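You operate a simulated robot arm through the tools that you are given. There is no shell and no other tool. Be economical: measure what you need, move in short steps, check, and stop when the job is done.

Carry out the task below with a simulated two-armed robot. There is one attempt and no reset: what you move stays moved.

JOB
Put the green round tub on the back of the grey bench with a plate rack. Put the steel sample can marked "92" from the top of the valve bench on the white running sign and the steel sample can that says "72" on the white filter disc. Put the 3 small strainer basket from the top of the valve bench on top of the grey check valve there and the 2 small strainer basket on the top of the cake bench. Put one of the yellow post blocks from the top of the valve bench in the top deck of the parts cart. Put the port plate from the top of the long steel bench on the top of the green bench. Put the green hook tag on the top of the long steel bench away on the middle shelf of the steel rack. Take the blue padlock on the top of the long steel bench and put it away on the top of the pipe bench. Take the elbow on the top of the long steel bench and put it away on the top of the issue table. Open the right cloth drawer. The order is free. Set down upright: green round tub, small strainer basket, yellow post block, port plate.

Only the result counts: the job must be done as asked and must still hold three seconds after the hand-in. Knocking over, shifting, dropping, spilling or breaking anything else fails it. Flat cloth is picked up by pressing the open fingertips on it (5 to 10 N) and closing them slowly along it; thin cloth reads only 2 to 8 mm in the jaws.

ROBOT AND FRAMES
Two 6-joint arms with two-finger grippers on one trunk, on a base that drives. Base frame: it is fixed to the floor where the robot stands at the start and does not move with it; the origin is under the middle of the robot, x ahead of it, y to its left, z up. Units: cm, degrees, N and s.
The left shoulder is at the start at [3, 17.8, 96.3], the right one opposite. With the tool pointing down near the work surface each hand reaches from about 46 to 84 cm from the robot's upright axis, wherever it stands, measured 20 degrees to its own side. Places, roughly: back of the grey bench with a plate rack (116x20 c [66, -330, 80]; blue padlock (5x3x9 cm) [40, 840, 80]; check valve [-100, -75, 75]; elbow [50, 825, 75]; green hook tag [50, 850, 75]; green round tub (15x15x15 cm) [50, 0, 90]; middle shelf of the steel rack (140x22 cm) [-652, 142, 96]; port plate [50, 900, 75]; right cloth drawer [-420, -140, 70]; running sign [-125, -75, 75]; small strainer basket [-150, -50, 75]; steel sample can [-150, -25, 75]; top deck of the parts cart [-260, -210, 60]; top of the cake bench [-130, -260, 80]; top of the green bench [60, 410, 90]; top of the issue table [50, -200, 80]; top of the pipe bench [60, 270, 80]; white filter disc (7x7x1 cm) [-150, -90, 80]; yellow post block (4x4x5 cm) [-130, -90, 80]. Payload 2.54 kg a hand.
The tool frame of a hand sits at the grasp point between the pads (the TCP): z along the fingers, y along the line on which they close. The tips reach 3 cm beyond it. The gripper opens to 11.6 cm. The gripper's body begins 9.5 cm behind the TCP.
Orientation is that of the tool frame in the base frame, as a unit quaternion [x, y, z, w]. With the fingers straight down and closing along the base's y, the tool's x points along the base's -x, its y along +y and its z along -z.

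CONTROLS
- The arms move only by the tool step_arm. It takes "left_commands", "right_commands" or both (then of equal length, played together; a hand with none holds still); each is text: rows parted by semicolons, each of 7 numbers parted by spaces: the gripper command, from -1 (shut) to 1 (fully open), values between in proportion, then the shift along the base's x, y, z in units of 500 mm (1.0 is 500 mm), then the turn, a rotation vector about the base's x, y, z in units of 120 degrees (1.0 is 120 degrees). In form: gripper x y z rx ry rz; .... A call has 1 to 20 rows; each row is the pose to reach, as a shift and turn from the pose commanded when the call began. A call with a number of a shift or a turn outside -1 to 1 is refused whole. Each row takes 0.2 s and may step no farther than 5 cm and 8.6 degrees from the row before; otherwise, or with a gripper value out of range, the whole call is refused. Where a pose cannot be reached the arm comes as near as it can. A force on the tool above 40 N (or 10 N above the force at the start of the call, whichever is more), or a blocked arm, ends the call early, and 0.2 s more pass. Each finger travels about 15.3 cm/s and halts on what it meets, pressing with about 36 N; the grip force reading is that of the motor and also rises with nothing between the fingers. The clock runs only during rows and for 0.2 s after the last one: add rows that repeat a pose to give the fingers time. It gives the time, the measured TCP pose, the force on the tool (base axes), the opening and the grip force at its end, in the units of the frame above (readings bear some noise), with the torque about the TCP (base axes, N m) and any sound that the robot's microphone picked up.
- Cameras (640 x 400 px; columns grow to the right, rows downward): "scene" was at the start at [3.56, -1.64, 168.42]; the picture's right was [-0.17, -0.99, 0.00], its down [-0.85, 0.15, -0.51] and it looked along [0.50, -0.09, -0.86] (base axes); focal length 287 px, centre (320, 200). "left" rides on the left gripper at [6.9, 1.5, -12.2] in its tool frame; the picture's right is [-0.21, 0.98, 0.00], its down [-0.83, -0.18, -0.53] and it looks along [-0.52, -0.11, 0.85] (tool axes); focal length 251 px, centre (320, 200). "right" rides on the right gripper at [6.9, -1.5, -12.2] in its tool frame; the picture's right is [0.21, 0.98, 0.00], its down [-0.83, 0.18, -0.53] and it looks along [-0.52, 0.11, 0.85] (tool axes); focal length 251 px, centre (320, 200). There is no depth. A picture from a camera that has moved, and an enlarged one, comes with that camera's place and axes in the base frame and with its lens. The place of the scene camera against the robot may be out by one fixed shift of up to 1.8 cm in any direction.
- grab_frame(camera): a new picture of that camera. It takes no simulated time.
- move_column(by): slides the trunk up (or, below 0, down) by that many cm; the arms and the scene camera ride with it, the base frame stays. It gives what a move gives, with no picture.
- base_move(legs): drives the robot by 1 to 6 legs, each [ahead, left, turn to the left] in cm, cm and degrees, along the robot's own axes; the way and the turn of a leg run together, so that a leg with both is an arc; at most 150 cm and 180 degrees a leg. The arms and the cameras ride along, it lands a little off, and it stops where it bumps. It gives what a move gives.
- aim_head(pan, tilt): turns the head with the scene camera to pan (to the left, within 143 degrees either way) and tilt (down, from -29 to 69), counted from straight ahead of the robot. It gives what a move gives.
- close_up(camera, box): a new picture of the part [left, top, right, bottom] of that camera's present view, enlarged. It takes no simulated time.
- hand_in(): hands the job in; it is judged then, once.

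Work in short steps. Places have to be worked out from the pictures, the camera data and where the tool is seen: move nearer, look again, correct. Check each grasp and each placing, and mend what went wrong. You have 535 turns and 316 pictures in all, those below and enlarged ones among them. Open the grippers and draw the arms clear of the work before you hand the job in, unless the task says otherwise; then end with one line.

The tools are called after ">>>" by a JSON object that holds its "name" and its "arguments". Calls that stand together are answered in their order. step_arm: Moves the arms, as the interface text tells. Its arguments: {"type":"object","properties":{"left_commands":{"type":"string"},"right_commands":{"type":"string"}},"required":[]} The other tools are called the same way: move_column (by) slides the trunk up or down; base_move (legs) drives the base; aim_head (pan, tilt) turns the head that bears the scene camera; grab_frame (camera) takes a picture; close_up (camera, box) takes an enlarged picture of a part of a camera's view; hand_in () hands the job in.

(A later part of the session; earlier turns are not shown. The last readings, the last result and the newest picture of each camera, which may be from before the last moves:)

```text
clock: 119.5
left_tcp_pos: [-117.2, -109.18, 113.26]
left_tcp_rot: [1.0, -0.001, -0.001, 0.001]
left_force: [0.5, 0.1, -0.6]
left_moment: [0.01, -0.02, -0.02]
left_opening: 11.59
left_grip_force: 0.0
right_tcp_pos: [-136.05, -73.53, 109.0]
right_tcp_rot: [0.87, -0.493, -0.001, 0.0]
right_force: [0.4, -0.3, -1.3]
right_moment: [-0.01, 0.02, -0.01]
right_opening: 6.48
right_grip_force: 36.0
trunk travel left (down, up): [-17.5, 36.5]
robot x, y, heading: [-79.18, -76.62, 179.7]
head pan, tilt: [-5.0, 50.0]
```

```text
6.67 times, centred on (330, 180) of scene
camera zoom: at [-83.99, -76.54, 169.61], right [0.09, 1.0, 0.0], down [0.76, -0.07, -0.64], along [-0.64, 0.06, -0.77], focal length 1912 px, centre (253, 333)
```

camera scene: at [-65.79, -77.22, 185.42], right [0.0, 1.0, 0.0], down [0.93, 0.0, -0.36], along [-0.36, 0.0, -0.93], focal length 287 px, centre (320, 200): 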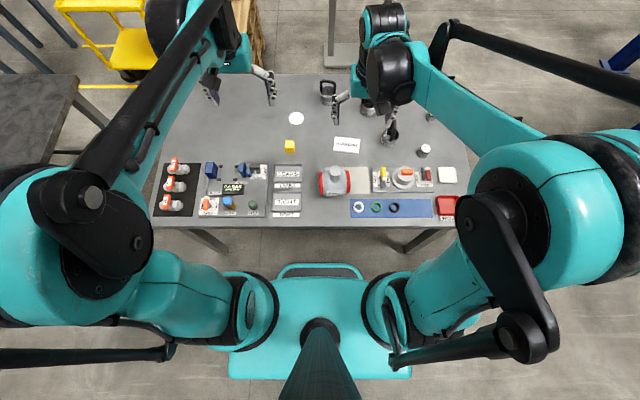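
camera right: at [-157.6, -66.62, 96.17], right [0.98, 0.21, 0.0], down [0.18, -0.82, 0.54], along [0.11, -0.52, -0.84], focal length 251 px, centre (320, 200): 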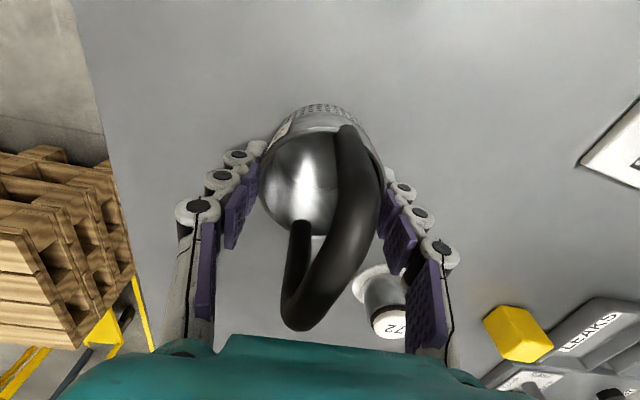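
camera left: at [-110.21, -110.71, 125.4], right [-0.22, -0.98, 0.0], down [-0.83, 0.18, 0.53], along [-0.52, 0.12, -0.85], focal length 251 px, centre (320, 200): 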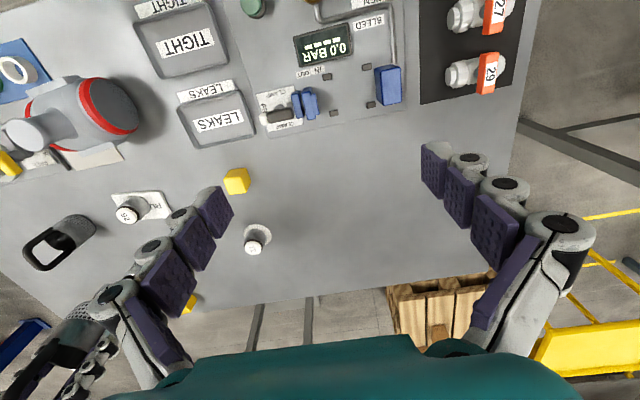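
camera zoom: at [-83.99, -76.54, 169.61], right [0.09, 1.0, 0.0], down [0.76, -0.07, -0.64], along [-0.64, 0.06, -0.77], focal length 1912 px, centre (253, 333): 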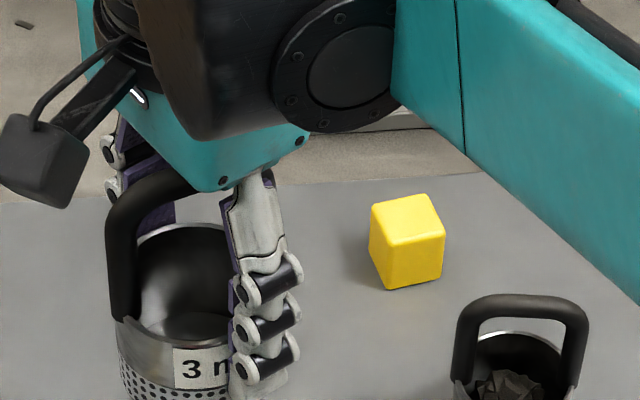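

C is "3 mm" → check valve; B (with debris) is then "2 mm" → cake bench. I back off 23 cm so the valve is in working range, turn the basket back, and view the valve.

>>> {"name": "base_move", "arguments": {"legs": [[-23, 0, 0]]}}

>>> {"name": "step_arm", "arguments": {"right_commands": "-1 -0.02 0.02 0 0 0 0.07;-1 -0.04 0.04 0 0 0 0.14;-1 -0.06 0.06 0 0 0 0.21;-1 -0.08 0.08 0 0 0 0.28;-1 -0.1 0.1 0 0 0 0.35;-1 -0.1 0.12 0 0 0 0.42;-1 -0.1 0.14 0 0 0 0.49;-1 -0.1 0.14 0 0 0 0.49"}}

>>> {"name": "grab_frame", "arguments": {"camera": "left"}}

>>> {"name": "grab_frame", "arguments": {"camera": "right"}}

>>> {"name": "grab_frame", "arguments": {"camera": "scene"}}

```text
clock: 121.3
left_tcp_pos: [-94.07, -109.31, 113.36]
left_tcp_rot: [1.0, -0.003, 0.0, 0.0]
left_force: [0.2, 0.5, 0.2]
left_moment: [0.0, 0.07, -0.03]
left_opening: 11.6
left_grip_force: 0.0
right_tcp_pos: [-112.77, -73.47, 109.03]
right_tcp_rot: [0.87, -0.493, -0.002, -0.001]
right_force: [0.5, 0.7, -1.4]
right_moment: [0.0, 0.06, -0.02]
right_opening: 6.52
right_grip_force: 36.0
trunk travel left (down, up): [-17.5, 36.5]
robot x, y, heading: [-56.38, -76.8, 179.6]
head pan, tilt: [-5.0, 50.0]
```

```text
clock: 123.1
left_tcp_pos: [-94.12, -109.16, 113.18]
left_tcp_rot: [1.0, -0.002, 0.001, 0.0]
left_force: [-0.8, -0.9, -0.5]
left_moment: [-0.01, -0.03, 0.01]
left_opening: 11.61
left_grip_force: 0.1
right_tcp_pos: [-118.18, -66.39, 108.99]
right_tcp_rot: [1.0, -0.003, -0.002, -0.001]
right_force: [0.5, -0.5, -0.9]
right_moment: [0.01, 0.03, 0.0]
right_opening: 6.5
right_grip_force: 36.2
trunk travel left (down, up): [-17.5, 36.5]
robot x, y, heading: [-56.1, -76.98, 179.9]
head pan, tilt: [-5.0, 50.0]
```

```text
260 pictures are left
camera left: at [-87.14, -110.76, 125.4], right [-0.22, -0.98, 0.0], down [-0.82, 0.19, 0.53], along [-0.52, 0.12, -0.85], focal length 251 px, centre (320, 200)
```

left: 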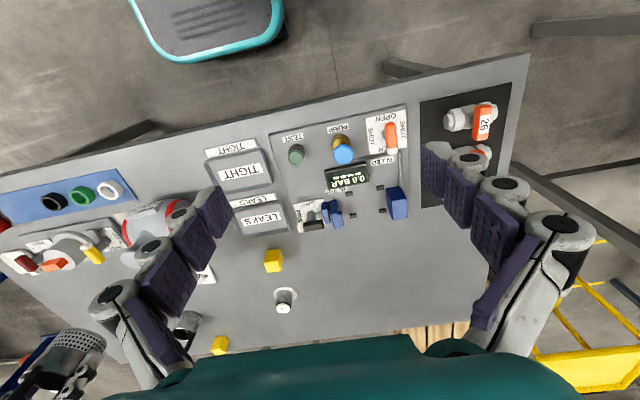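

```text
259 pictures are left
camera right: at [-110.95, -64.99, 121.13], right [0.21, -0.98, 0.0], down [-0.82, -0.18, 0.54], along [-0.52, -0.11, -0.84], focal length 251 px, centre (320, 200)
```

right: 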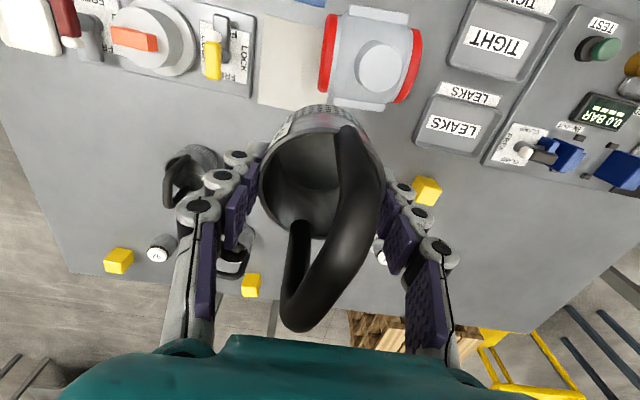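

```text
258 pictures are left
camera scene: at [-60.84, -76.65, 169.61], right [0.09, 1.0, 0.0], down [0.76, -0.07, -0.64], along [-0.64, 0.06, -0.77], focal length 287 px, centre (320, 200)
```

scene: 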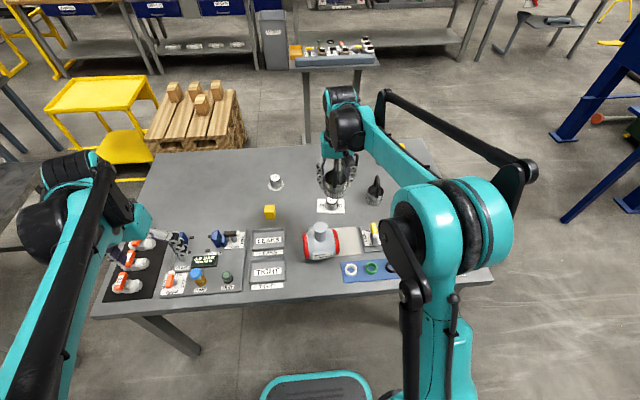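

Bonnet top located at ≈(-111.9,-71.8, 91.5). I move over it and lower to just above.

>>> {"name": "step_arm", "arguments": {"right_commands": "-1 0.06 -0.05 0 0 0 0;-1 0.125 -0.108 0 0 0 0;-1 0.125 -0.108 -0.08 0 0 0;-1 0.125 -0.108 -0.15 0 0 0;-1 0.125 -0.108 -0.19 0 0 0;-1 0.125 -0.108 -0.19 0 0 0"}}

>>> {"name": "grab_frame", "arguments": {"camera": "right"}}

>>> {"name": "close_up", "arguments": {"camera": "scene", "box": [270, 160, 390, 280]}}

```text
clock: 124.5
left_tcp_pos: [-94.22, -109.28, 113.37]
left_tcp_rot: [1.0, -0.003, -0.001, 0.0]
left_force: [0.3, 0.6, 0.0]
left_moment: [0.02, 0.02, 0.02]
left_opening: 11.6
left_grip_force: 0.0
right_tcp_pos: [-111.61, -71.89, 99.54]
right_tcp_rot: [1.0, -0.003, -0.002, -0.001]
right_force: [0.2, -0.4, -0.8]
right_moment: [-0.02, 0.01, 0.0]
right_opening: 6.52
right_grip_force: 35.6
trunk travel left (down, up): [-17.5, 36.5]
robot x, y, heading: [-55.73, -76.91, 179.5]
head pan, tilt: [-5.0, 50.0]
```

```text
257 pictures are left
camera right: at [-104.6, -70.44, 111.63], right [0.21, -0.98, 0.0], down [-0.82, -0.18, 0.54], along [-0.52, -0.11, -0.84], focal length 251 px, centre (320, 200)
```

right: 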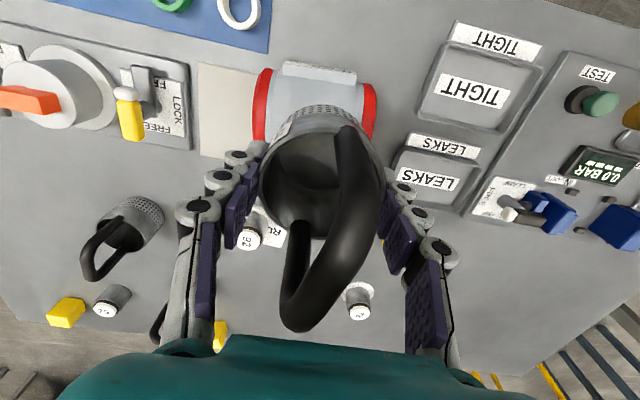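

```text
3.33 times, centred on (330, 220) of scene
camera zoom: at [-60.81, -76.64, 169.61], right [0.09, 1.0, 0.0], down [0.76, -0.07, -0.64], along [-0.64, 0.06, -0.77], focal length 956 px, centre (287, 133)
```

zoom: 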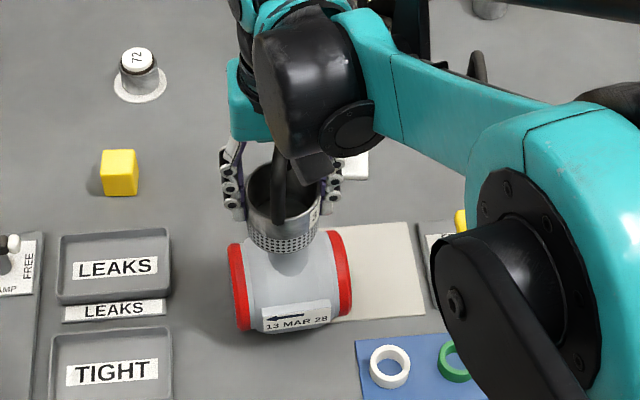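

The basket's centre sits ~0.6 cm nearer the robot than the TCP; I correct by (-0.9,+0.3) and lower until contact.

>>> {"name": "step_arm", "arguments": {"right_commands": "-1 -0.018 0.005 0 0 0 0;-1 -0.018 0.005 -0.01 0 0 0;-1 -0.018 0.005 -0.02 0 0 0;-1 -0.018 0.005 -0.026 0 0 0;-1 -0.018 0.005 -0.032 0 0 0;-1 -0.018 0.005 -0.032 0 0 0"}}

>>> {"name": "close_up", "arguments": {"camera": "scene", "box": [270, 160, 390, 280]}}

```text
clock: 125.9
left_tcp_pos: [-94.07, -109.14, 113.4]
left_tcp_rot: [1.0, -0.003, -0.001, 0.0]
left_force: [0.9, -0.3, -0.6]
left_moment: [-0.01, 0.01, -0.02]
left_opening: 11.6
left_grip_force: 0.0
right_tcp_pos: [-112.4, -71.76, 97.94]
right_tcp_rot: [1.0, -0.001, -0.003, -0.001]
right_force: [0.4, 0.5, 21.2]
right_moment: [0.04, 0.01, 0.0]
right_opening: 6.4
right_grip_force: 35.7
trunk travel left (down, up): [-17.5, 36.5]
robot x, y, heading: [-56.19, -76.65, 179.6]
head pan, tilt: [-5.0, 50.0]
```

```text
3.33 times, centred on (330, 220) of scene
camera zoom: at [-60.65, -76.65, 169.62], right [0.09, 1.0, 0.0], down [0.76, -0.07, -0.64], along [-0.64, 0.06, -0.77], focal length 956 px, centre (287, 133)
```

zoom: 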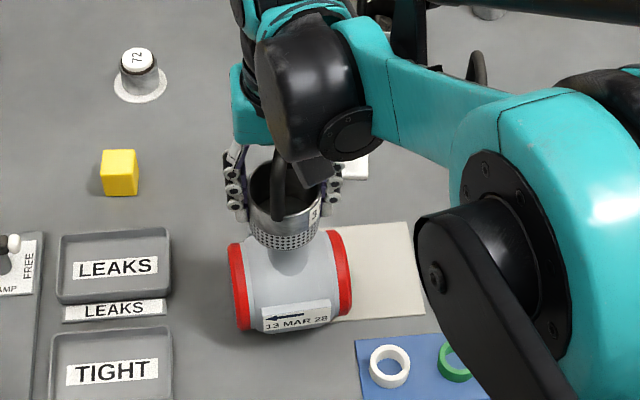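

Contact with almost no moment, i.e. well centred. Ease off, open, and rise.

>>> {"name": "step_arm", "arguments": {"right_commands": "-1 0 0 0.006 0 0 0;-1 0 0 0.008 0 0 0;-0.1 0 0 0.008 0 0 0;0.4 0 0 0.008 0 0 0;0.6 0 0 0.01 0 0 0;0.6 0 0 0.03 0 0 0;0.6 0 0 0.1 0 0 0;0.6 0 0 0.19 0 0 0;0.6 0 0 0.28 0 0 0;0.6 0 0 0.36 0 0 0;0.6 0 0 0.36 0 0 0"}}

>>> {"name": "close_up", "arguments": {"camera": "scene", "box": [270, 160, 390, 280]}}

>>> {"name": "grab_frame", "arguments": {"camera": "right"}}

```text
clock: 128.3
left_tcp_pos: [-94.07, -109.32, 113.3]
left_tcp_rot: [1.0, -0.003, 0.0, 0.001]
left_force: [-0.4, -0.6, 0.3]
left_moment: [-0.03, 0.0, 0.0]
left_opening: 11.59
left_grip_force: 0.1
right_tcp_pos: [-112.59, -71.61, 115.86]
right_tcp_rot: [1.0, -0.002, -0.002, 0.0]
right_force: [0.0, -0.2, -0.2]
right_moment: [-0.03, 0.0, 0.01]
right_opening: 9.27
right_grip_force: 0.0
trunk travel left (down, up): [-17.5, 36.5]
robot x, y, heading: [-56.16, -76.74, 179.9]
head pan, tilt: [-5.0, 50.0]
```

```text
3.33 times, centred on (330, 220) of scene
camera zoom: at [-60.88, -76.62, 169.6], right [0.09, 1.0, 0.0], down [0.76, -0.07, -0.64], along [-0.64, 0.06, -0.77], focal length 956 px, centre (287, 133)
```

zoom: 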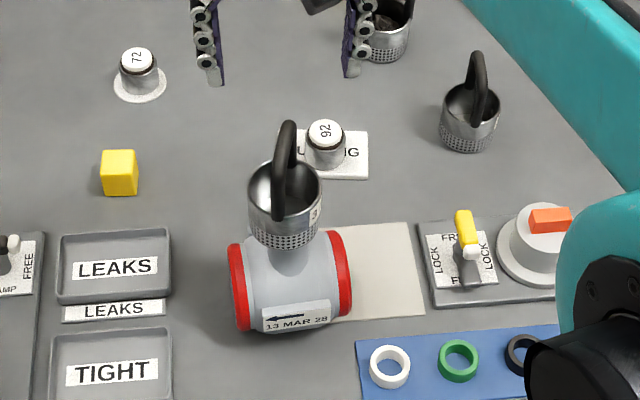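

```text
253 pictures are left
camera right: at [-105.55, -70.17, 128.06], right [0.21, -0.98, 0.0], down [-0.83, -0.18, 0.54], along [-0.52, -0.11, -0.84], focal length 251 px, centre (320, 200)
```

right: 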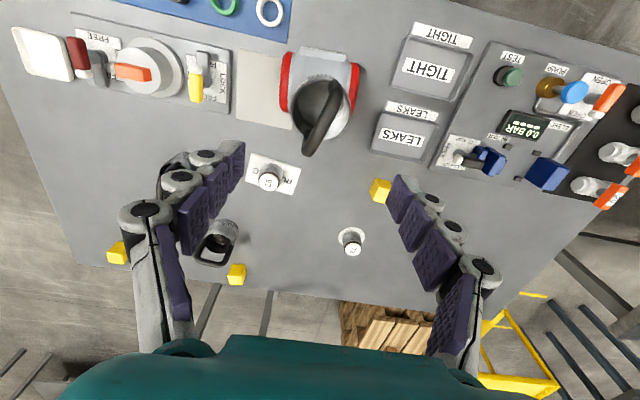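

3 mm basket stands on the valve. Next: right hand takes the 2 mm basket B; advance 23 cm again and turn the wrist above it.

>>> {"name": "base_move", "arguments": {"legs": [[23, 0, 0]]}}

>>> {"name": "step_arm", "arguments": {"right_commands": "1 -0.03 0.03 0 0 0 0.07;1 -0.06 0.06 0 0 0 0.14;1 -0.09 0.09 0 0 0 0.21;1 -0.12 0.12 0 0 0 0.28;1 -0.15 0.15 0 0 0 0.35;1 -0.18 0.18 0 0 0 0.42;1 -0.2 0.21 0 0 0 0.49;1 -0.23 0.24 0 0 0 0.56;1 -0.26 0.27 0 0 0 0.63;1 -0.29 0.3 0 0 0 0.7;1 -0.33 0.33 0 0 0 0.75;1 -0.33 0.33 0 0 0 0.75"}}

>>> {"name": "grab_frame", "arguments": {"camera": "right"}}

```text
clock: 130.0
left_tcp_pos: [-117.31, -109.12, 113.33]
left_tcp_rot: [1.0, -0.002, 0.001, 0.0]
left_force: [-0.5, 0.2, -0.1]
left_moment: [0.01, -0.03, 0.0]
left_opening: 11.61
left_grip_force: 0.1
right_tcp_pos: [-135.76, -71.51, 115.88]
right_tcp_rot: [1.0, -0.001, -0.001, -0.001]
right_force: [-0.8, -0.4, 0.4]
right_moment: [0.0, -0.05, 0.05]
right_opening: 9.29
right_grip_force: 0.0
trunk travel left (down, up): [-17.5, 36.5]
robot x, y, heading: [-79.65, -76.63, 179.8]
head pan, tilt: [-5.0, 50.0]
```

```text
clock: 132.6
left_tcp_pos: [-117.26, -109.21, 113.39]
left_tcp_rot: [1.0, -0.002, 0.0, 0.0]
left_force: [0.4, 0.5, 0.7]
left_moment: [0.01, 0.02, 0.01]
left_opening: 11.58
left_grip_force: 0.0
right_tcp_pos: [-152.08, -55.09, 115.95]
right_tcp_rot: [0.708, 0.706, -0.001, 0.001]
right_force: [1.0, 0.1, -0.4]
right_moment: [0.02, 0.04, 0.03]
right_opening: 11.62
right_grip_force: 0.0
trunk travel left (down, up): [-17.5, 36.5]
robot x, y, heading: [-79.46, -77.01, 179.6]
head pan, tilt: [-5.0, 50.0]
```

```text
252 pictures are left
camera right: at [-153.51, -48.23, 128.12], right [0.98, 0.21, 0.0], down [0.18, -0.82, 0.54], along [0.11, -0.52, -0.84], focal length 251 px, centre (320, 200)
```

right: 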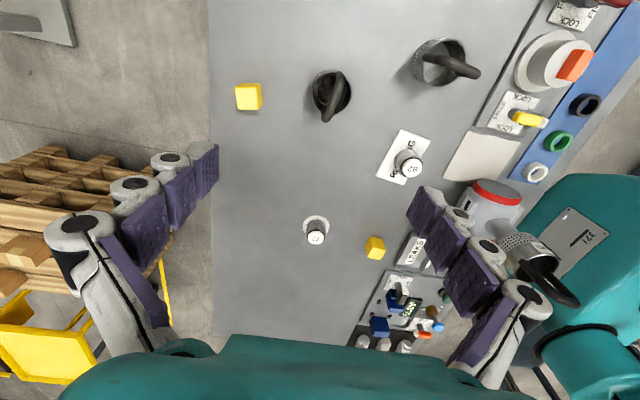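

B centre ≈(-150.3,-54.6). Descend straddling along x.

>>> {"name": "step_arm", "arguments": {"right_commands": "1 0.036 0.011 -0.06 0 0 0;1 0.036 0.011 -0.15 0 0 0;1 0.036 0.011 -0.24 0 0 0;1 0.036 0.011 -0.33 0 0 0;1 0.036 0.011 -0.42 0 0 0;1 0.036 0.011 -0.51 0 0 0;1 0.036 0.011 -0.58 0 0 0;1 0.036 0.011 -0.655 0 0 0;1 0.036 0.011 -0.655 0 0 0"}}

>>> {"name": "grab_frame", "arguments": {"camera": "right"}}

```text
clock: 134.6
left_tcp_pos: [-117.23, -109.24, 113.43]
left_tcp_rot: [1.0, -0.002, 0.0, 0.0]
left_force: [-0.4, -0.2, 0.6]
left_moment: [-0.01, 0.01, 0.02]
left_opening: 11.61
left_grip_force: 0.1
right_tcp_pos: [-150.27, -54.65, 83.22]
right_tcp_rot: [0.708, 0.706, -0.002, 0.002]
right_force: [-0.6, -0.6, 0.3]
right_moment: [-0.02, 0.04, 0.02]
right_opening: 11.6
right_grip_force: 0.2
trunk travel left (down, up): [-17.5, 36.5]
robot x, y, heading: [-79.13, -76.99, 179.6]
head pan, tilt: [-5.0, 50.0]
```

```text
251 pictures are left
camera right: at [-151.8, -47.78, 95.32], right [0.98, 0.21, 0.0], down [0.18, -0.82, 0.54], along [0.11, -0.52, -0.84], focal length 251 px, centre (320, 200)
```

right: 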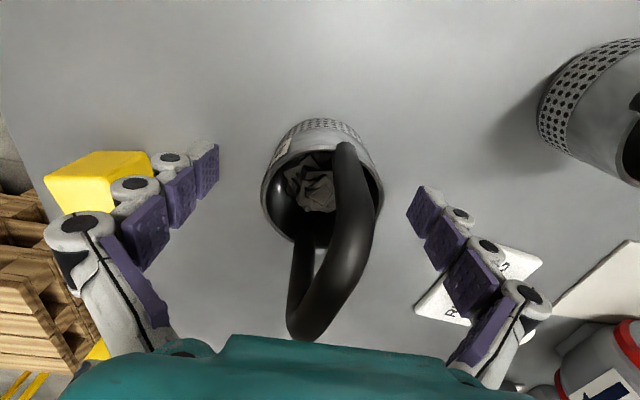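

Straddled. Close and lift gently.

>>> {"name": "step_arm", "arguments": {"right_commands": "0.6 0 0 0 0 0 0;0.2 0 0 0 0 0 0;-0.2 0 0 0 0 0 0;-1 0 0 0 0 0 0;-1 0 0 0 0 0 0;-1 0 0 0 0 0 0;-1 0 0 0.05 0 0 0;-1 0 0 0.13 0 0 0;-1 0 0 0.21 0 0 0;-1 0 0 0.3 0 0 0;-1 0 0 0.39 0 0 0;-1 0 0 0.48 0 0 0;-1 0 0 0.5 0 0 0;-1 0 0 0.5 0 0 0"}}

>>> {"name": "grab_frame", "arguments": {"camera": "right"}}

>>> {"name": "grab_frame", "arguments": {"camera": "left"}}

```text
clock: 137.6
left_tcp_pos: [-117.22, -109.21, 113.46]
left_tcp_rot: [1.0, -0.002, 0.0, 0.0]
left_force: [0.7, 0.1, -1.1]
left_moment: [0.03, -0.04, -0.01]
left_opening: 11.59
left_grip_force: 0.0
right_tcp_pos: [-150.28, -54.55, 108.2]
right_tcp_rot: [0.708, 0.706, -0.002, 0.002]
right_force: [0.7, -0.3, -1.6]
right_moment: [0.0, 0.03, 0.02]
right_opening: 6.5
right_grip_force: 35.6
trunk travel left (down, up): [-17.5, 36.5]
robot x, y, heading: [-78.82, -76.62, 179.7]
head pan, tilt: [-5.0, 50.0]
```

```text
250 pictures are left
camera right: at [-151.85, -47.59, 120.35], right [0.98, 0.21, 0.0], down [0.18, -0.82, 0.54], along [0.11, -0.52, -0.84], focal length 251 px, centre (320, 200)
```

right: 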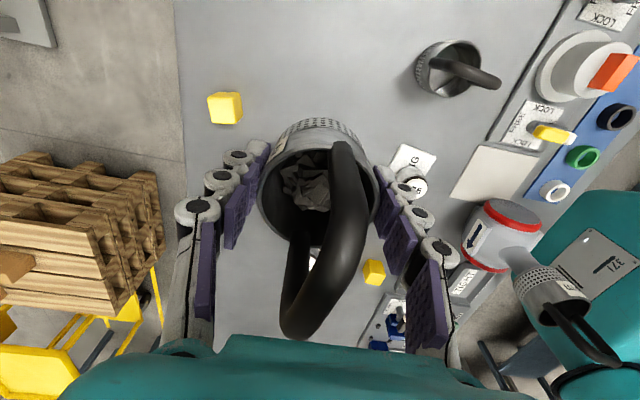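

```text
249 pictures are left
camera left: at [-110.24, -110.7, 125.4], right [-0.22, -0.98, 0.0], down [-0.83, 0.18, 0.53], along [-0.52, 0.12, -0.85], focal length 251 px, centre (320, 200)
```

left: 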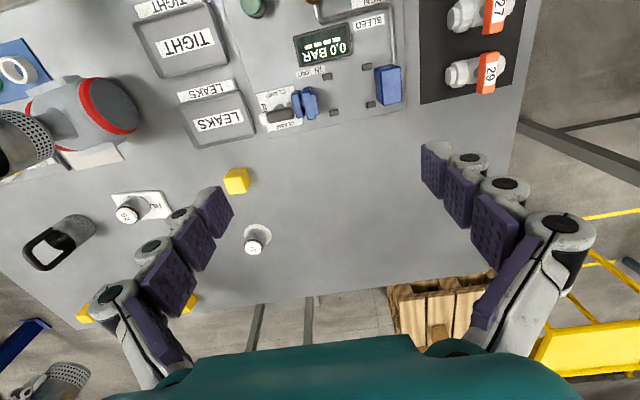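

Now the left hand goes for the yellow block at ≈(-129.4,-88.7).

>>> {"name": "step_arm", "arguments": {"left_commands": "1 -0.04 0.08 0 0 0 0;1 -0.08 0.16 0 0 0 0;1 -0.13 0.24 0 0 0 0;1 -0.18 0.32 0 0 0 0;1 -0.244 0.38 0 0 0 0;1 -0.244 0.41 -0.07 0 0 0;0.6 -0.244 0.41 -0.16 0 0 0;0.4 -0.244 0.41 -0.25 0 0 0;0.4 -0.244 0.41 -0.34 0 0 0;0.4 -0.244 0.41 -0.4 0 0 0;0.4 -0.244 0.41 -0.4 0 0 0"}}

>>> {"name": "grab_frame", "arguments": {"camera": "left"}}

```text
clock: 140.0
left_tcp_pos: [-129.46, -88.65, 93.35]
left_tcp_rot: [1.0, -0.002, 0.0, 0.002]
left_force: [0.2, -0.2, 0.4]
left_moment: [-0.02, 0.02, 0.01]
left_opening: 8.11
left_grip_force: 0.1
right_tcp_pos: [-150.34, -54.45, 108.16]
right_tcp_rot: [0.708, 0.706, -0.001, 0.001]
right_force: [0.9, 0.6, -1.9]
right_moment: [-0.02, 0.01, 0.04]
right_opening: 6.52
right_grip_force: 35.7
trunk travel left (down, up): [-17.5, 36.5]
robot x, y, heading: [-79.07, -76.95, 179.9]
head pan, tilt: [-5.0, 50.0]
```

```text
248 pictures are left
camera left: at [-122.43, -90.11, 105.44], right [-0.22, -0.98, 0.0], down [-0.83, 0.18, 0.53], along [-0.52, 0.12, -0.85], focal length 251 px, centre (320, 200)
```

left: 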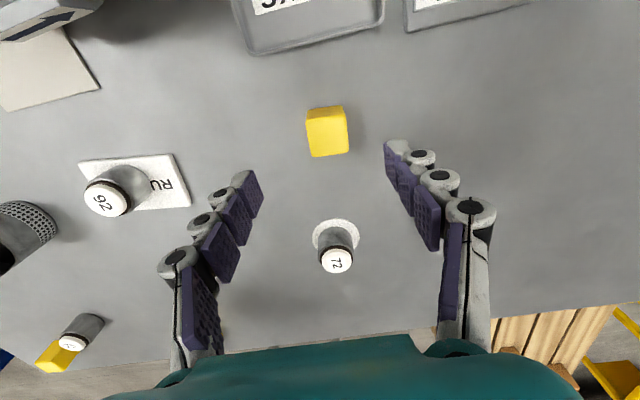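

Aligned (centre ≈(-129.5,-89.1)). Descend, close, lift.

>>> {"name": "step_arm", "arguments": {"left_commands": "0.3 0 -0.009 -0.08 0 0 0;0.2 0 -0.009 -0.16 0 0 0;0.2 0 -0.009 -0.22 0 0 0;0.2 0 -0.009 -0.234 0 0 0;-0.2 0 -0.009 -0.234 0 0 0;-0.6 0 -0.009 -0.234 0 0 0;-1 0 -0.009 -0.234 0 0 0;-1 0 -0.009 -0.234 0 0 0;-1 0 -0.009 -0.2 0 0 0;-1 0 -0.009 -0.12 0 0 0;-1 0 -0.009 -0.03 0 0 0;-1 0 -0.009 0.06 0 0 0;-1 0 -0.009 0.15 0 0 0;-1 0 -0.009 0.24 0 0 0;-1 0 -0.009 0.3 0 0 0;-1 0 -0.009 0.3 0 0 0"}}

>>> {"name": "grab_frame", "arguments": {"camera": "left"}}

```text
clock: 143.4
left_tcp_pos: [-129.48, -89.08, 108.46]
left_tcp_rot: [1.0, -0.001, -0.001, 0.0]
left_force: [0.2, -0.3, -5.2]
left_moment: [0.0, -0.05, -0.01]
left_opening: 3.73
left_grip_force: 36.1
right_tcp_pos: [-150.42, -54.5, 108.08]
right_tcp_rot: [0.708, 0.706, 0.0, 0.001]
right_force: [-0.1, 1.1, -1.8]
right_moment: [0.01, -0.01, -0.01]
right_opening: 6.5
right_grip_force: 36.2
trunk travel left (down, up): [-17.5, 36.5]
robot x, y, heading: [-79.49, -76.65, 179.9]
head pan, tilt: [-5.0, 50.0]
```

```text
247 pictures are left
camera left: at [-122.43, -90.6, 120.38], right [-0.22, -0.98, 0.0], down [-0.83, 0.18, 0.53], along [-0.52, 0.12, -0.85], focal length 251 px, centre (320, 200)
```

left: 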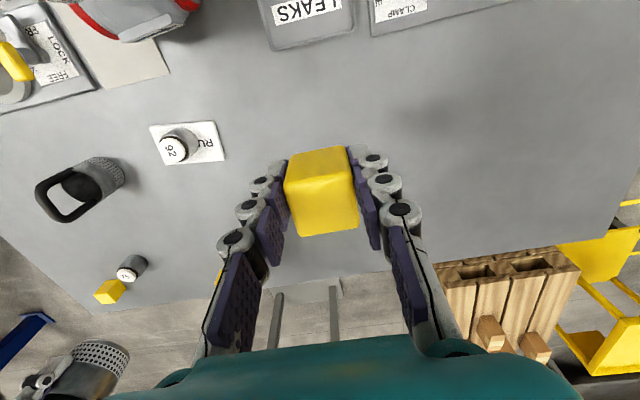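

Both held. I raise the trunk 8 cm, back out, and drive to the cake bench.

>>> {"name": "move_column", "arguments": {"by": 8}}

>>> {"name": "base_move", "arguments": {"legs": [[-32, 0, 0], [0, 100, 0], [0, 75, 0]]}}

>>> {"name": "aim_head", "arguments": {"pan": 0, "tilt": 42}}

>>> {"name": "grab_frame", "arguments": {"camera": "scene"}}

```text
clock: 144.6
left_tcp_pos: [-129.5, -89.06, 116.24]
left_tcp_rot: [1.0, -0.002, 0.0, 0.001]
left_force: [0.4, -0.2, -5.2]
left_moment: [0.02, -0.03, -0.01]
left_opening: 3.71
left_grip_force: 36.5
right_tcp_pos: [-150.44, -54.46, 116.13]
right_tcp_rot: [0.708, 0.706, -0.002, 0.0]
right_force: [-1.2, -0.1, -0.8]
right_moment: [-0.01, -0.03, -0.01]
right_opening: 6.53
right_grip_force: 36.1
trunk travel left (down, up): [-25.5, 28.5]
robot x, y, heading: [-79.02, -76.74, 179.6]
head pan, tilt: [-5.0, 50.0]
```

```text
clock: 155.2
left_tcp_pos: [-98.24, -264.72, 116.27]
left_tcp_rot: [1.0, -0.003, 0.0, 0.0]
left_force: [-0.2, -0.2, -4.9]
left_moment: [0.02, -0.05, 0.03]
left_opening: 3.73
left_grip_force: 36.0
right_tcp_pos: [-119.16, -230.07, 116.13]
right_tcp_rot: [0.709, 0.705, -0.002, 0.001]
right_force: [-0.6, -0.1, -2.7]
right_moment: [0.04, -0.02, -0.02]
right_opening: 6.49
right_grip_force: 35.7
trunk travel left (down, up): [-25.5, 28.5]
robot x, y, heading: [-47.89, -252.88, 179.4]
head pan, tilt: [-5.0, 50.0]
```

```text
clock: 155.9
left_tcp_pos: [-98.13, -264.68, 116.28]
left_tcp_rot: [1.0, -0.003, 0.0, 0.001]
left_force: [-0.8, 0.1, -5.7]
left_moment: [0.02, -0.02, 0.0]
left_opening: 3.74
left_grip_force: 35.6
right_tcp_pos: [-119.28, -230.07, 116.07]
right_tcp_rot: [0.709, 0.705, -0.001, 0.001]
right_force: [0.2, -0.1, -2.5]
right_moment: [-0.02, 0.0, -0.01]
right_opening: 6.48
right_grip_force: 35.9
trunk travel left (down, up): [-25.5, 28.5]
robot x, y, heading: [-47.5, -252.06, 179.6]
head pan, tilt: [0.0, 42.0]
```

```text
246 pictures are left
camera scene: at [-53.55, -252.92, 178.72], right [0.01, 1.0, 0.0], down [0.67, 0.0, -0.74], along [-0.74, 0.0, -0.67], focal length 287 px, centre (320, 200)
```

scene: 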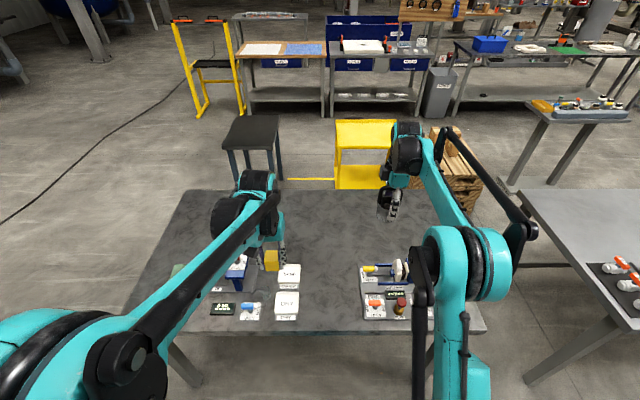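

The cake bench has a free middle/back area. Advance 15 cm and look down with the right hand camera.

>>> {"name": "base_move", "arguments": {"legs": [[16, 0, 0]]}}

>>> {"name": "grab_frame", "arguments": {"camera": "right"}}

>>> {"name": "grab_frame", "arguments": {"camera": "scene"}}

```text
clock: 157.3
left_tcp_pos: [-114.29, -264.54, 116.19]
left_tcp_rot: [1.0, -0.003, 0.001, 0.001]
left_force: [-0.7, 0.3, -5.1]
left_moment: [0.01, -0.04, -0.02]
left_opening: 3.74
left_grip_force: 36.1
right_tcp_pos: [-135.2, -229.97, 116.05]
right_tcp_rot: [0.709, 0.705, -0.002, 0.001]
right_force: [0.0, -0.2, -1.8]
right_moment: [0.0, -0.03, 0.0]
right_opening: 6.51
right_grip_force: 36.1
trunk travel left (down, up): [-25.5, 28.5]
robot x, y, heading: [-63.87, -252.38, 179.7]
head pan, tilt: [0.0, 42.0]
```

```text
245 pictures are left
camera right: at [-136.64, -223.1, 128.23], right [0.98, 0.21, 0.0], down [0.18, -0.83, 0.54], along [0.11, -0.52, -0.84], focal length 251 px, centre (320, 200)
```

right: 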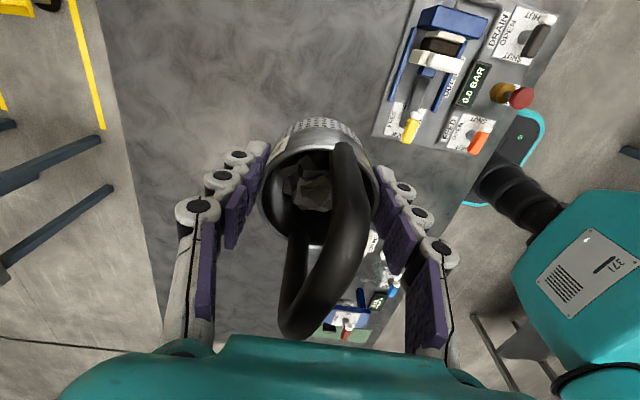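

```text
244 pictures are left
camera scene: at [-69.6, -252.85, 178.72], right [0.01, 1.0, 0.0], down [0.67, 0.0, -0.74], along [-0.74, 0.0, -0.67], focal length 287 px, centre (320, 200)
```

scene: 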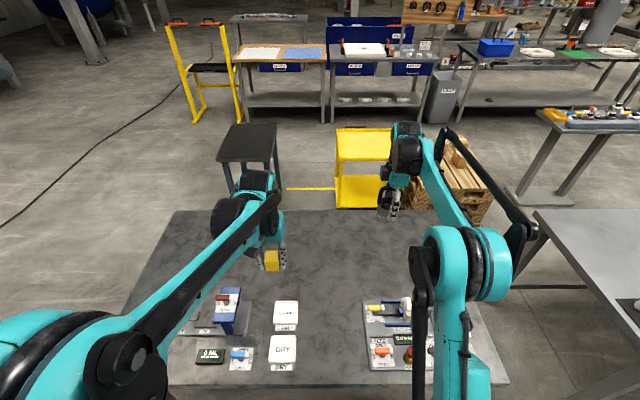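

The bench is bare below (-136,-236). Lower to 88 first, then slowly.

>>> {"name": "step_arm", "arguments": {"right_commands": "-1 -0.02 -0.06 0 0 0 0;-1 -0.02 -0.12 -0.06 0 0 0;-1 -0.02 -0.12 -0.15 0 0 0;-1 -0.02 -0.12 -0.24 0 0 0;-1 -0.02 -0.12 -0.33 0 0 0;-1 -0.02 -0.12 -0.42 0 0 0;-1 -0.02 -0.12 -0.5 0 0 0;-1 -0.02 -0.12 -0.56 0 0 0;-1 -0.02 -0.12 -0.56 0 0 0"}}

>>> {"name": "grab_frame", "arguments": {"camera": "right"}}

```text
clock: 159.3
left_tcp_pos: [-114.09, -264.55, 116.37]
left_tcp_rot: [1.0, -0.002, -0.001, 0.0]
left_force: [-0.9, -0.2, -5.5]
left_moment: [-0.01, -0.02, 0.02]
left_opening: 3.74
left_grip_force: 35.9
right_tcp_pos: [-135.98, -235.91, 88.03]
right_tcp_rot: [0.708, 0.706, -0.001, 0.002]
right_force: [0.5, -0.6, -1.2]
right_moment: [0.03, 0.01, -0.02]
right_opening: 6.48
right_grip_force: 35.9
trunk travel left (down, up): [-25.5, 28.5]
robot x, y, heading: [-63.93, -252.26, 179.7]
head pan, tilt: [0.0, 42.0]
```

```text
243 pictures are left
camera right: at [-137.39, -229.02, 100.21], right [0.98, 0.21, 0.0], down [0.18, -0.83, 0.54], along [0.11, -0.52, -0.84], focal length 251 px, centre (320, 200)
```

right: 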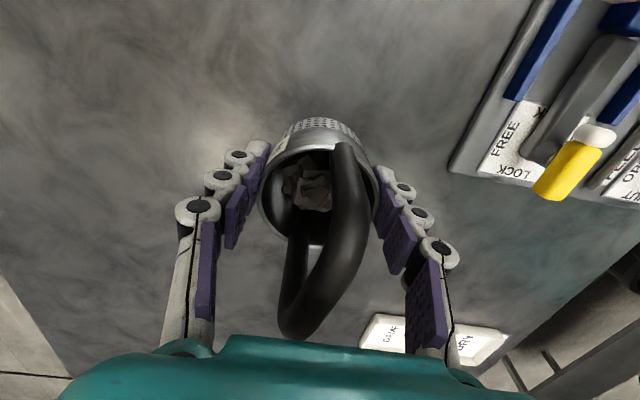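

Clear area. Lower in small steps until contact.

>>> {"name": "step_arm", "arguments": {"right_commands": "-1 0 0 -0.03 0 0 0;-1 0 0 -0.06 0 0 0;-1 0 0 -0.075 0 0 0;-1 0 0 -0.085 0 0 0;-1 0 0 -0.09 0 0 0;-1 0 0 -0.09 0 0 0"}}

```text
clock: 160.7
left_tcp_pos: [-114.27, -264.63, 116.23]
left_tcp_rot: [1.0, -0.002, 0.0, 0.0]
left_force: [-0.4, -0.3, -5.1]
left_moment: [-0.02, -0.02, -0.05]
left_opening: 3.71
left_grip_force: 36.3
right_tcp_pos: [-136.02, -236.03, 83.52]
right_tcp_rot: [0.709, 0.705, -0.001, 0.001]
right_force: [-0.3, 0.5, -2.0]
right_moment: [-0.02, -0.02, 0.0]
right_opening: 6.5
right_grip_force: 35.7
trunk travel left (down, up): [-25.5, 28.5]
robot x, y, heading: [-63.62, -252.74, 179.8]
head pan, tilt: [0.0, 42.0]
```

>>> {"name": "step_arm", "arguments": {"right_commands": "-1 0 0 -0.006 0 0 0;-1 0 0 -0.012 0 0 0;-1 0 0 -0.018 0 0 0;-1 0 0 -0.018 0 0 0"}}

```text
clock: 161.7
left_tcp_pos: [-113.98, -264.61, 116.36]
left_tcp_rot: [1.0, -0.003, -0.001, 0.0]
left_force: [-1.1, 1.2, -5.2]
left_moment: [0.02, -0.04, 0.01]
left_opening: 3.74
left_grip_force: 35.5
right_tcp_pos: [-135.87, -235.97, 82.94]
right_tcp_rot: [0.709, 0.705, -0.003, 0.001]
right_force: [-1.3, 1.5, 19.3]
right_moment: [-0.04, -0.01, 0.15]
right_opening: 6.42
right_grip_force: 35.9
trunk travel left (down, up): [-25.5, 28.5]
robot x, y, heading: [-63.85, -251.88, 179.7]
head pan, tilt: [0.0, 42.0]
```

Contact. Ease, open, rise and turn the wrist back.

>>> {"name": "step_arm", "arguments": {"right_commands": "-1 0 0 0.006 0 0 0;-0.1 0 0 0.007 0 0 0;0.5 0 0 0.007 0 0 0;0.8 0 0 0.01 0 0 0;0.8 0 0 0.04 0 0 0;0.8 0 0 0.12 0 0 0;0.8 0 0 0.21 0 0 0;0.8 0 0 0.3 0 0 0;0.8 0 0 0.39 0 0 0;0.8 0 0 0.48 0 0 0;0.8 0 0 0.57 0 0 0;0.8 0 0 0.6 0 0 0;0.8 0 0 0.6 0 0 0"}}

>>> {"name": "grab_frame", "arguments": {"camera": "right"}}

>>> {"name": "step_arm", "arguments": {"right_commands": "0.8 0.05 0.03 0 0 0 -0.07;0.8 0.1 0.06 0 0 0 -0.14;0.8 0.15 0.06 0 0 0 -0.21;0.8 0.2 0.06 0 0 0 -0.28;0.8 0.25 0.06 0 0 0 -0.35;0.8 0.3 0.06 0 0 0 -0.42;0.8 0.3 0.06 0 0 0 -0.49;0.8 0.3 0.06 0 0 0 -0.56;0.8 0.3 0.06 0 0 0 -0.63;0.8 0.3 0.06 0 0 0 -0.7;0.8 0.3 0.06 0 0 0 -0.75;0.8 0.3 0.06 0 0 0 -0.75"}}

>>> {"name": "aim_head", "arguments": {"pan": -10, "tilt": 40}}

>>> {"name": "grab_frame", "arguments": {"camera": "scene"}}

```text
clock: 164.5
left_tcp_pos: [-114.17, -264.5, 116.42]
left_tcp_rot: [1.0, -0.003, -0.001, -0.001]
left_force: [-0.3, 0.4, -5.2]
left_moment: [0.02, -0.07, 0.01]
left_opening: 3.73
left_grip_force: 36.2
right_tcp_pos: [-136.15, -236.02, 112.8]
right_tcp_rot: [0.709, 0.705, -0.002, 0.002]
right_force: [0.6, 0.3, 0.6]
right_moment: [0.03, -0.02, 0.01]
right_opening: 10.44
right_grip_force: 0.1
trunk travel left (down, up): [-25.5, 28.5]
robot x, y, heading: [-64.25, -252.53, 179.8]
head pan, tilt: [0.0, 42.0]
```

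```text
242 pictures are left
camera right: at [-137.5, -229.14, 124.92], right [0.98, 0.21, 0.0], down [0.18, -0.83, 0.54], along [0.11, -0.52, -0.84], focal length 251 px, centre (320, 200)
```

right: 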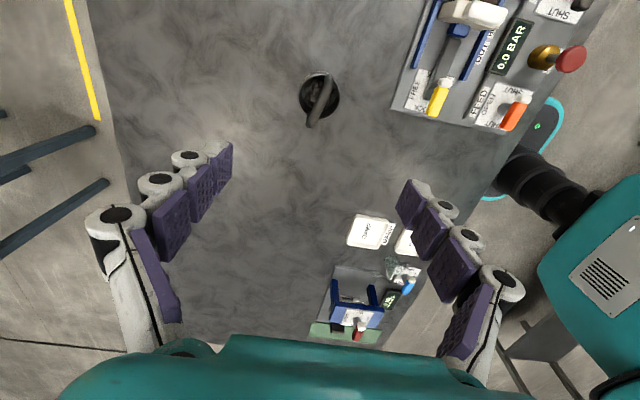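

```text
clock: 167.1
left_tcp_pos: [-114.18, -264.63, 116.28]
left_tcp_rot: [1.0, -0.003, 0.0, 0.0]
left_force: [-0.2, 0.1, -4.3]
left_moment: [-0.02, -0.04, -0.01]
left_opening: 3.72
left_grip_force: 36.3
right_tcp_pos: [-121.18, -233.13, 112.73]
right_tcp_rot: [1.0, -0.003, -0.002, 0.0]
right_force: [-1.2, -0.3, -0.2]
right_moment: [0.01, -0.01, 0.01]
right_opening: 10.44
right_grip_force: 0.1
trunk travel left (down, up): [-25.5, 28.5]
robot x, y, heading: [-64.07, -252.12, 179.6]
head pan, tilt: [0.0, 42.0]
```

```text
clock: 167.8
left_tcp_pos: [-114.08, -264.64, 116.29]
left_tcp_rot: [1.0, -0.002, 0.0, 0.0]
left_force: [0.3, -0.4, -5.1]
left_moment: [-0.01, -0.04, 0.01]
left_opening: 3.74
left_grip_force: 36.0
right_tcp_pos: [-121.1, -233.06, 112.71]
right_tcp_rot: [1.0, -0.002, -0.002, 0.0]
right_force: [0.2, 0.1, 0.1]
right_moment: [-0.03, -0.01, -0.01]
right_opening: 10.46
right_grip_force: 0.0
trunk travel left (down, up): [-25.5, 28.5]
robot x, y, heading: [-63.75, -251.98, 179.6]
head pan, tilt: [-10.0, 40.0]
```

```text
241 pictures are left
camera scene: at [-69.43, -251.39, 179.02], right [0.18, 0.98, 0.0], down [0.63, -0.11, -0.77], along [-0.75, 0.14, -0.64], focal length 287 px, centre (320, 200)
```

scene: 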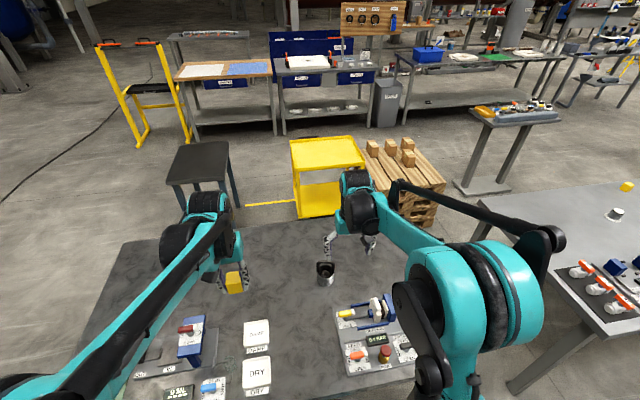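

The 2 mm basket stands on the cake bench. For the parts cart I'll go round the left end; back off and look left first.

>>> {"name": "base_move", "arguments": {"legs": [[-18, 0, 0]]}}

>>> {"name": "aim_head", "arguments": {"pan": 45, "tilt": 25}}

>>> {"name": "grab_frame", "arguments": {"camera": "scene"}}

```text
clock: 169.3
left_tcp_pos: [-96.12, -264.83, 116.35]
left_tcp_rot: [1.0, -0.002, 0.0, -0.001]
left_force: [0.3, 1.1, -4.2]
left_moment: [-0.03, 0.0, -0.04]
left_opening: 3.72
left_grip_force: 36.2
right_tcp_pos: [-103.04, -233.07, 112.85]
right_tcp_rot: [1.0, -0.002, -0.001, 0.0]
right_force: [0.2, -0.1, 0.9]
right_moment: [0.01, 0.04, 0.03]
right_opening: 10.46
right_grip_force: 0.0
trunk travel left (down, up): [-25.5, 28.5]
robot x, y, heading: [-45.96, -252.17, 179.7]
head pan, tilt: [-10.0, 40.0]
```

```text
clock: 170.5
left_tcp_pos: [-96.25, -264.72, 116.31]
left_tcp_rot: [1.0, -0.002, 0.0, 0.0]
left_force: [-0.4, 0.5, -5.4]
left_moment: [-0.01, -0.07, -0.01]
left_opening: 3.74
left_grip_force: 35.6
right_tcp_pos: [-103.33, -233.31, 112.72]
right_tcp_rot: [1.0, -0.002, -0.002, 0.001]
right_force: [0.0, 0.0, -0.1]
right_moment: [0.04, -0.01, 0.04]
right_opening: 10.43
right_grip_force: 0.0
trunk travel left (down, up): [-25.5, 28.5]
robot x, y, heading: [-46.07, -252.79, 179.7]
head pan, tilt: [45.0, 25.0]
```

```text
240 pictures are left
camera scene: at [-49.79, -259.46, 181.35], right [-0.7, 0.71, 0.0], down [0.3, 0.3, -0.91], along [-0.64, -0.64, -0.42], focal length 287 px, centre (320, 200)
```

scene: 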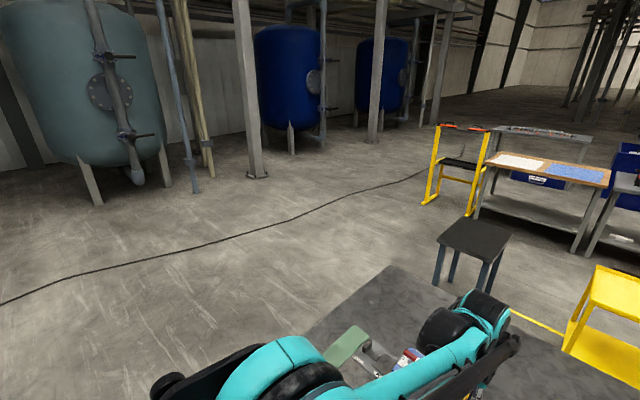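

The left way is clear (hose is far beyond). Drive around to the far side of the cart, turning to face it.

>>> {"name": "base_move", "arguments": {"legs": [[0, 135, 0], [140, 0, 0], [145, 0, 0]]}}

>>> {"name": "aim_head", "arguments": {"pan": -60, "tilt": 25}}

>>> {"name": "grab_frame", "arguments": {"camera": "scene"}}

```text
clock: 190.7
left_tcp_pos: [-382.49, -396.21, 116.2]
left_tcp_rot: [1.0, -0.007, 0.001, 0.0]
left_force: [-0.3, -0.1, -5.2]
left_moment: [0.0, -0.03, 0.0]
left_opening: 3.73
left_grip_force: 36.4
right_tcp_pos: [-389.25, -364.43, 112.8]
right_tcp_rot: [1.0, -0.007, -0.002, 0.0]
right_force: [0.1, 0.7, 0.1]
right_moment: [-0.01, -0.02, 0.02]
right_opening: 10.44
right_grip_force: 0.0
trunk travel left (down, up): [-25.5, 28.5]
robot x, y, heading: [-332.15, -384.41, 179.1]
head pan, tilt: [45.0, 25.0]
```

```text
clock: 192.5
left_tcp_pos: [-382.53, -396.18, 116.35]
left_tcp_rot: [1.0, -0.007, 0.0, 0.001]
left_force: [-0.6, -0.2, -4.7]
left_moment: [0.01, -0.05, -0.02]
left_opening: 3.73
left_grip_force: 36.1
right_tcp_pos: [-389.21, -364.47, 112.77]
right_tcp_rot: [1.0, -0.007, -0.002, 0.0]
right_force: [-0.2, 0.0, 0.6]
right_moment: [0.03, -0.03, -0.04]
right_opening: 10.43
right_grip_force: 0.1
trunk travel left (down, up): [-25.5, 28.5]
robot x, y, heading: [-331.82, -384.38, 179.2]
head pan, tilt: [-60.0, 25.0]
```

```text
239 pictures are left
camera scene: at [-333.84, -376.85, 181.36], right [0.87, 0.49, 0.0], down [0.21, -0.37, -0.91], along [-0.44, 0.79, -0.42], focal length 287 px, centre (320, 200)
```

scene: 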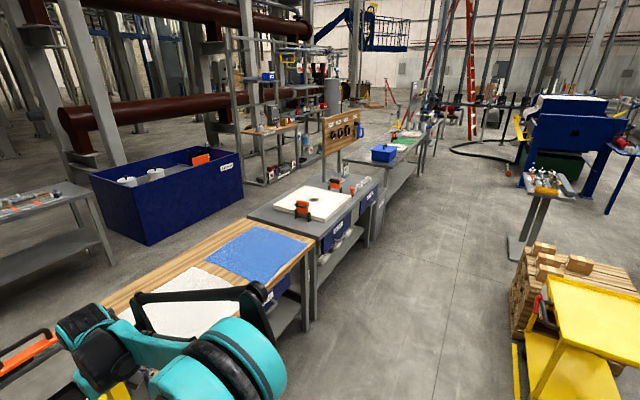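

Aisle is clear. Turn to face +x, and slide along to the cart.

>>> {"name": "base_move", "arguments": {"legs": [[0, 0, -179.2], [0, 150, 0], [0, 20, 0]]}}

>>> {"name": "aim_head", "arguments": {"pan": 0, "tilt": 45}}

>>> {"name": "grab_frame", "arguments": {"camera": "scene"}}

```text
clock: 208.4
left_tcp_pos: [-279.9, -203.54, 116.33]
left_tcp_rot: [0.005, 1.0, 0.001, -0.001]
left_force: [-1.3, 0.5, -4.0]
left_moment: [-0.01, 0.05, -0.02]
left_opening: 3.74
left_grip_force: 35.8
right_tcp_pos: [-273.17, -235.19, 112.91]
right_tcp_rot: [0.006, 1.0, -0.001, 0.003]
right_force: [0.1, 0.6, 0.0]
right_moment: [-0.04, 0.02, -0.03]
right_opening: 10.44
right_grip_force: 0.0
trunk travel left (down, up): [-25.5, 28.5]
robot x, y, heading: [-330.38, -215.75, -0.4]
head pan, tilt: [-60.0, 25.0]
```

```text
clock: 209.7
left_tcp_pos: [-279.9, -203.71, 116.3]
left_tcp_rot: [0.005, 1.0, 0.001, 0.0]
left_force: [0.2, 0.4, -4.2]
left_moment: [0.01, 0.01, -0.01]
left_opening: 3.71
left_grip_force: 35.7
right_tcp_pos: [-273.18, -235.34, 112.67]
right_tcp_rot: [0.005, 1.0, 0.0, 0.002]
right_force: [-0.8, 0.9, 0.9]
right_moment: [-0.02, 0.0, 0.01]
right_opening: 10.45
right_grip_force: 0.0
trunk travel left (down, up): [-25.5, 28.5]
robot x, y, heading: [-330.16, -215.61, -0.6]
head pan, tilt: [0.0, 45.0]
```

```text
238 pictures are left
camera scene: at [-325.1, -216.25, 178.3], right [-0.01, -1.0, 0.0], down [-0.71, 0.01, -0.71], along [0.71, -0.01, -0.71], focal length 287 px, centre (320, 200)
```

scene: 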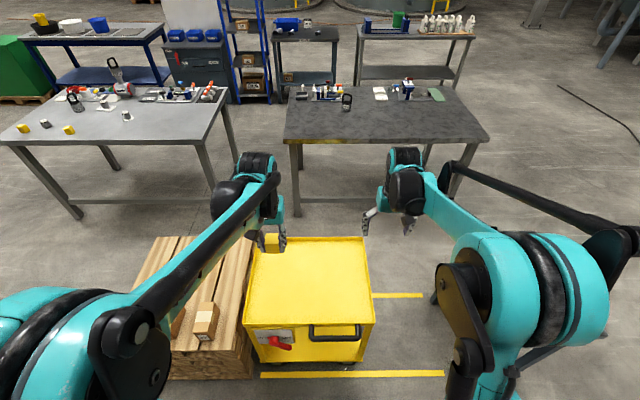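

The cart deck is centred near (-262,-212). I lower the trunk 24 cm and bring the block over the deck.

>>> {"name": "move_column", "arguments": {"by": -24}}

>>> {"name": "step_arm", "arguments": {"left_commands": "-1 0.08 -0.03 0 0 0 0;-1 0.16 -0.06 0 0 0 0;-1 0.24 -0.09 0 0 0 0;-1 0.32 -0.11 -0.02 0 0 0;-1 0.32 -0.13 -0.1 0 0 0;-1 0.32 -0.13 -0.19 0 0 0;-1 0.32 -0.13 -0.28 0 0 0;-1 0.32 -0.13 -0.36 0 0 0;-1 0.32 -0.13 -0.36 0 0 0"}}

>>> {"name": "grab_frame", "arguments": {"camera": "left"}}

>>> {"name": "grab_frame", "arguments": {"camera": "scene"}}

```text
clock: 212.2
left_tcp_pos: [-280.01, -203.73, 92.3]
left_tcp_rot: [0.005, 1.0, 0.001, 0.0]
left_force: [0.7, -0.4, -4.4]
left_moment: [0.04, 0.04, -0.01]
left_opening: 3.74
left_grip_force: 36.2
right_tcp_pos: [-273.06, -235.4, 88.8]
right_tcp_rot: [0.006, 1.0, 0.0, 0.002]
right_force: [-0.3, 0.8, 0.8]
right_moment: [-0.01, -0.02, -0.03]
right_opening: 10.44
right_grip_force: 0.0
trunk travel left (down, up): [-1.5, 52.5]
robot x, y, heading: [-330.12, -215.83, -0.4]
head pan, tilt: [0.0, 45.0]
```

```text
clock: 214.2
left_tcp_pos: [-263.83, -210.25, 74.25]
left_tcp_rot: [0.005, 1.0, 0.002, 0.0]
left_force: [-0.1, -0.6, -4.6]
left_moment: [-0.02, 0.05, -0.02]
left_opening: 3.73
left_grip_force: 35.9
right_tcp_pos: [-273.1, -235.35, 88.76]
right_tcp_rot: [0.005, 1.0, 0.0, 0.002]
right_force: [0.4, -0.5, -0.2]
right_moment: [0.0, 0.0, 0.03]
right_opening: 10.42
right_grip_force: 0.0
trunk travel left (down, up): [-1.5, 52.5]
robot x, y, heading: [-330.13, -215.42, -0.5]
head pan, tilt: [0.0, 45.0]
```

```text
237 pictures are left
camera left: at [-270.71, -208.65, 86.23], right [0.22, 0.97, 0.0], down [0.82, -0.19, 0.53], along [0.52, -0.12, -0.85], focal length 251 px, centre (320, 200)
```

left: 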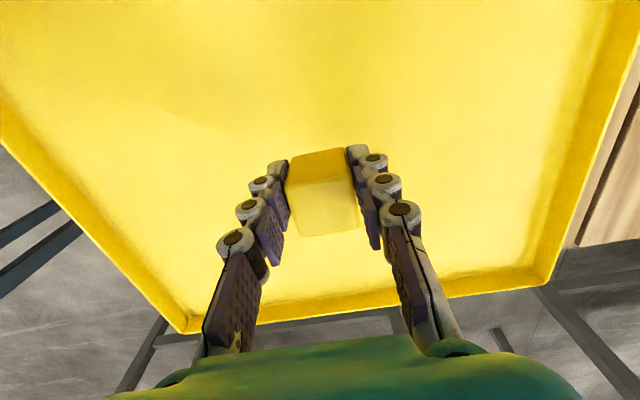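

```text
236 pictures are left
camera scene: at [-325.11, -216.23, 154.3], right [-0.01, -1.0, 0.0], down [-0.71, 0.01, -0.71], along [0.71, -0.01, -0.71], focal length 287 px, centre (320, 200)
```

scene: 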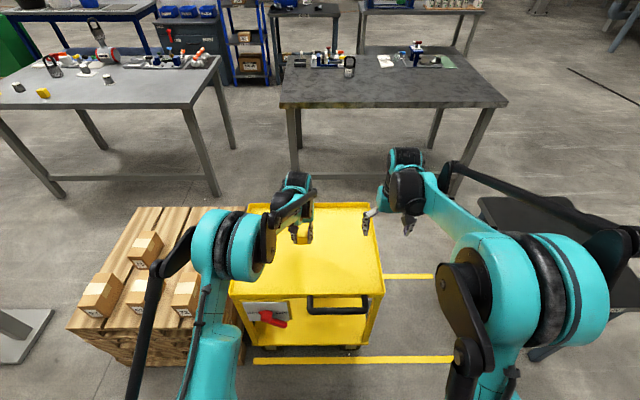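

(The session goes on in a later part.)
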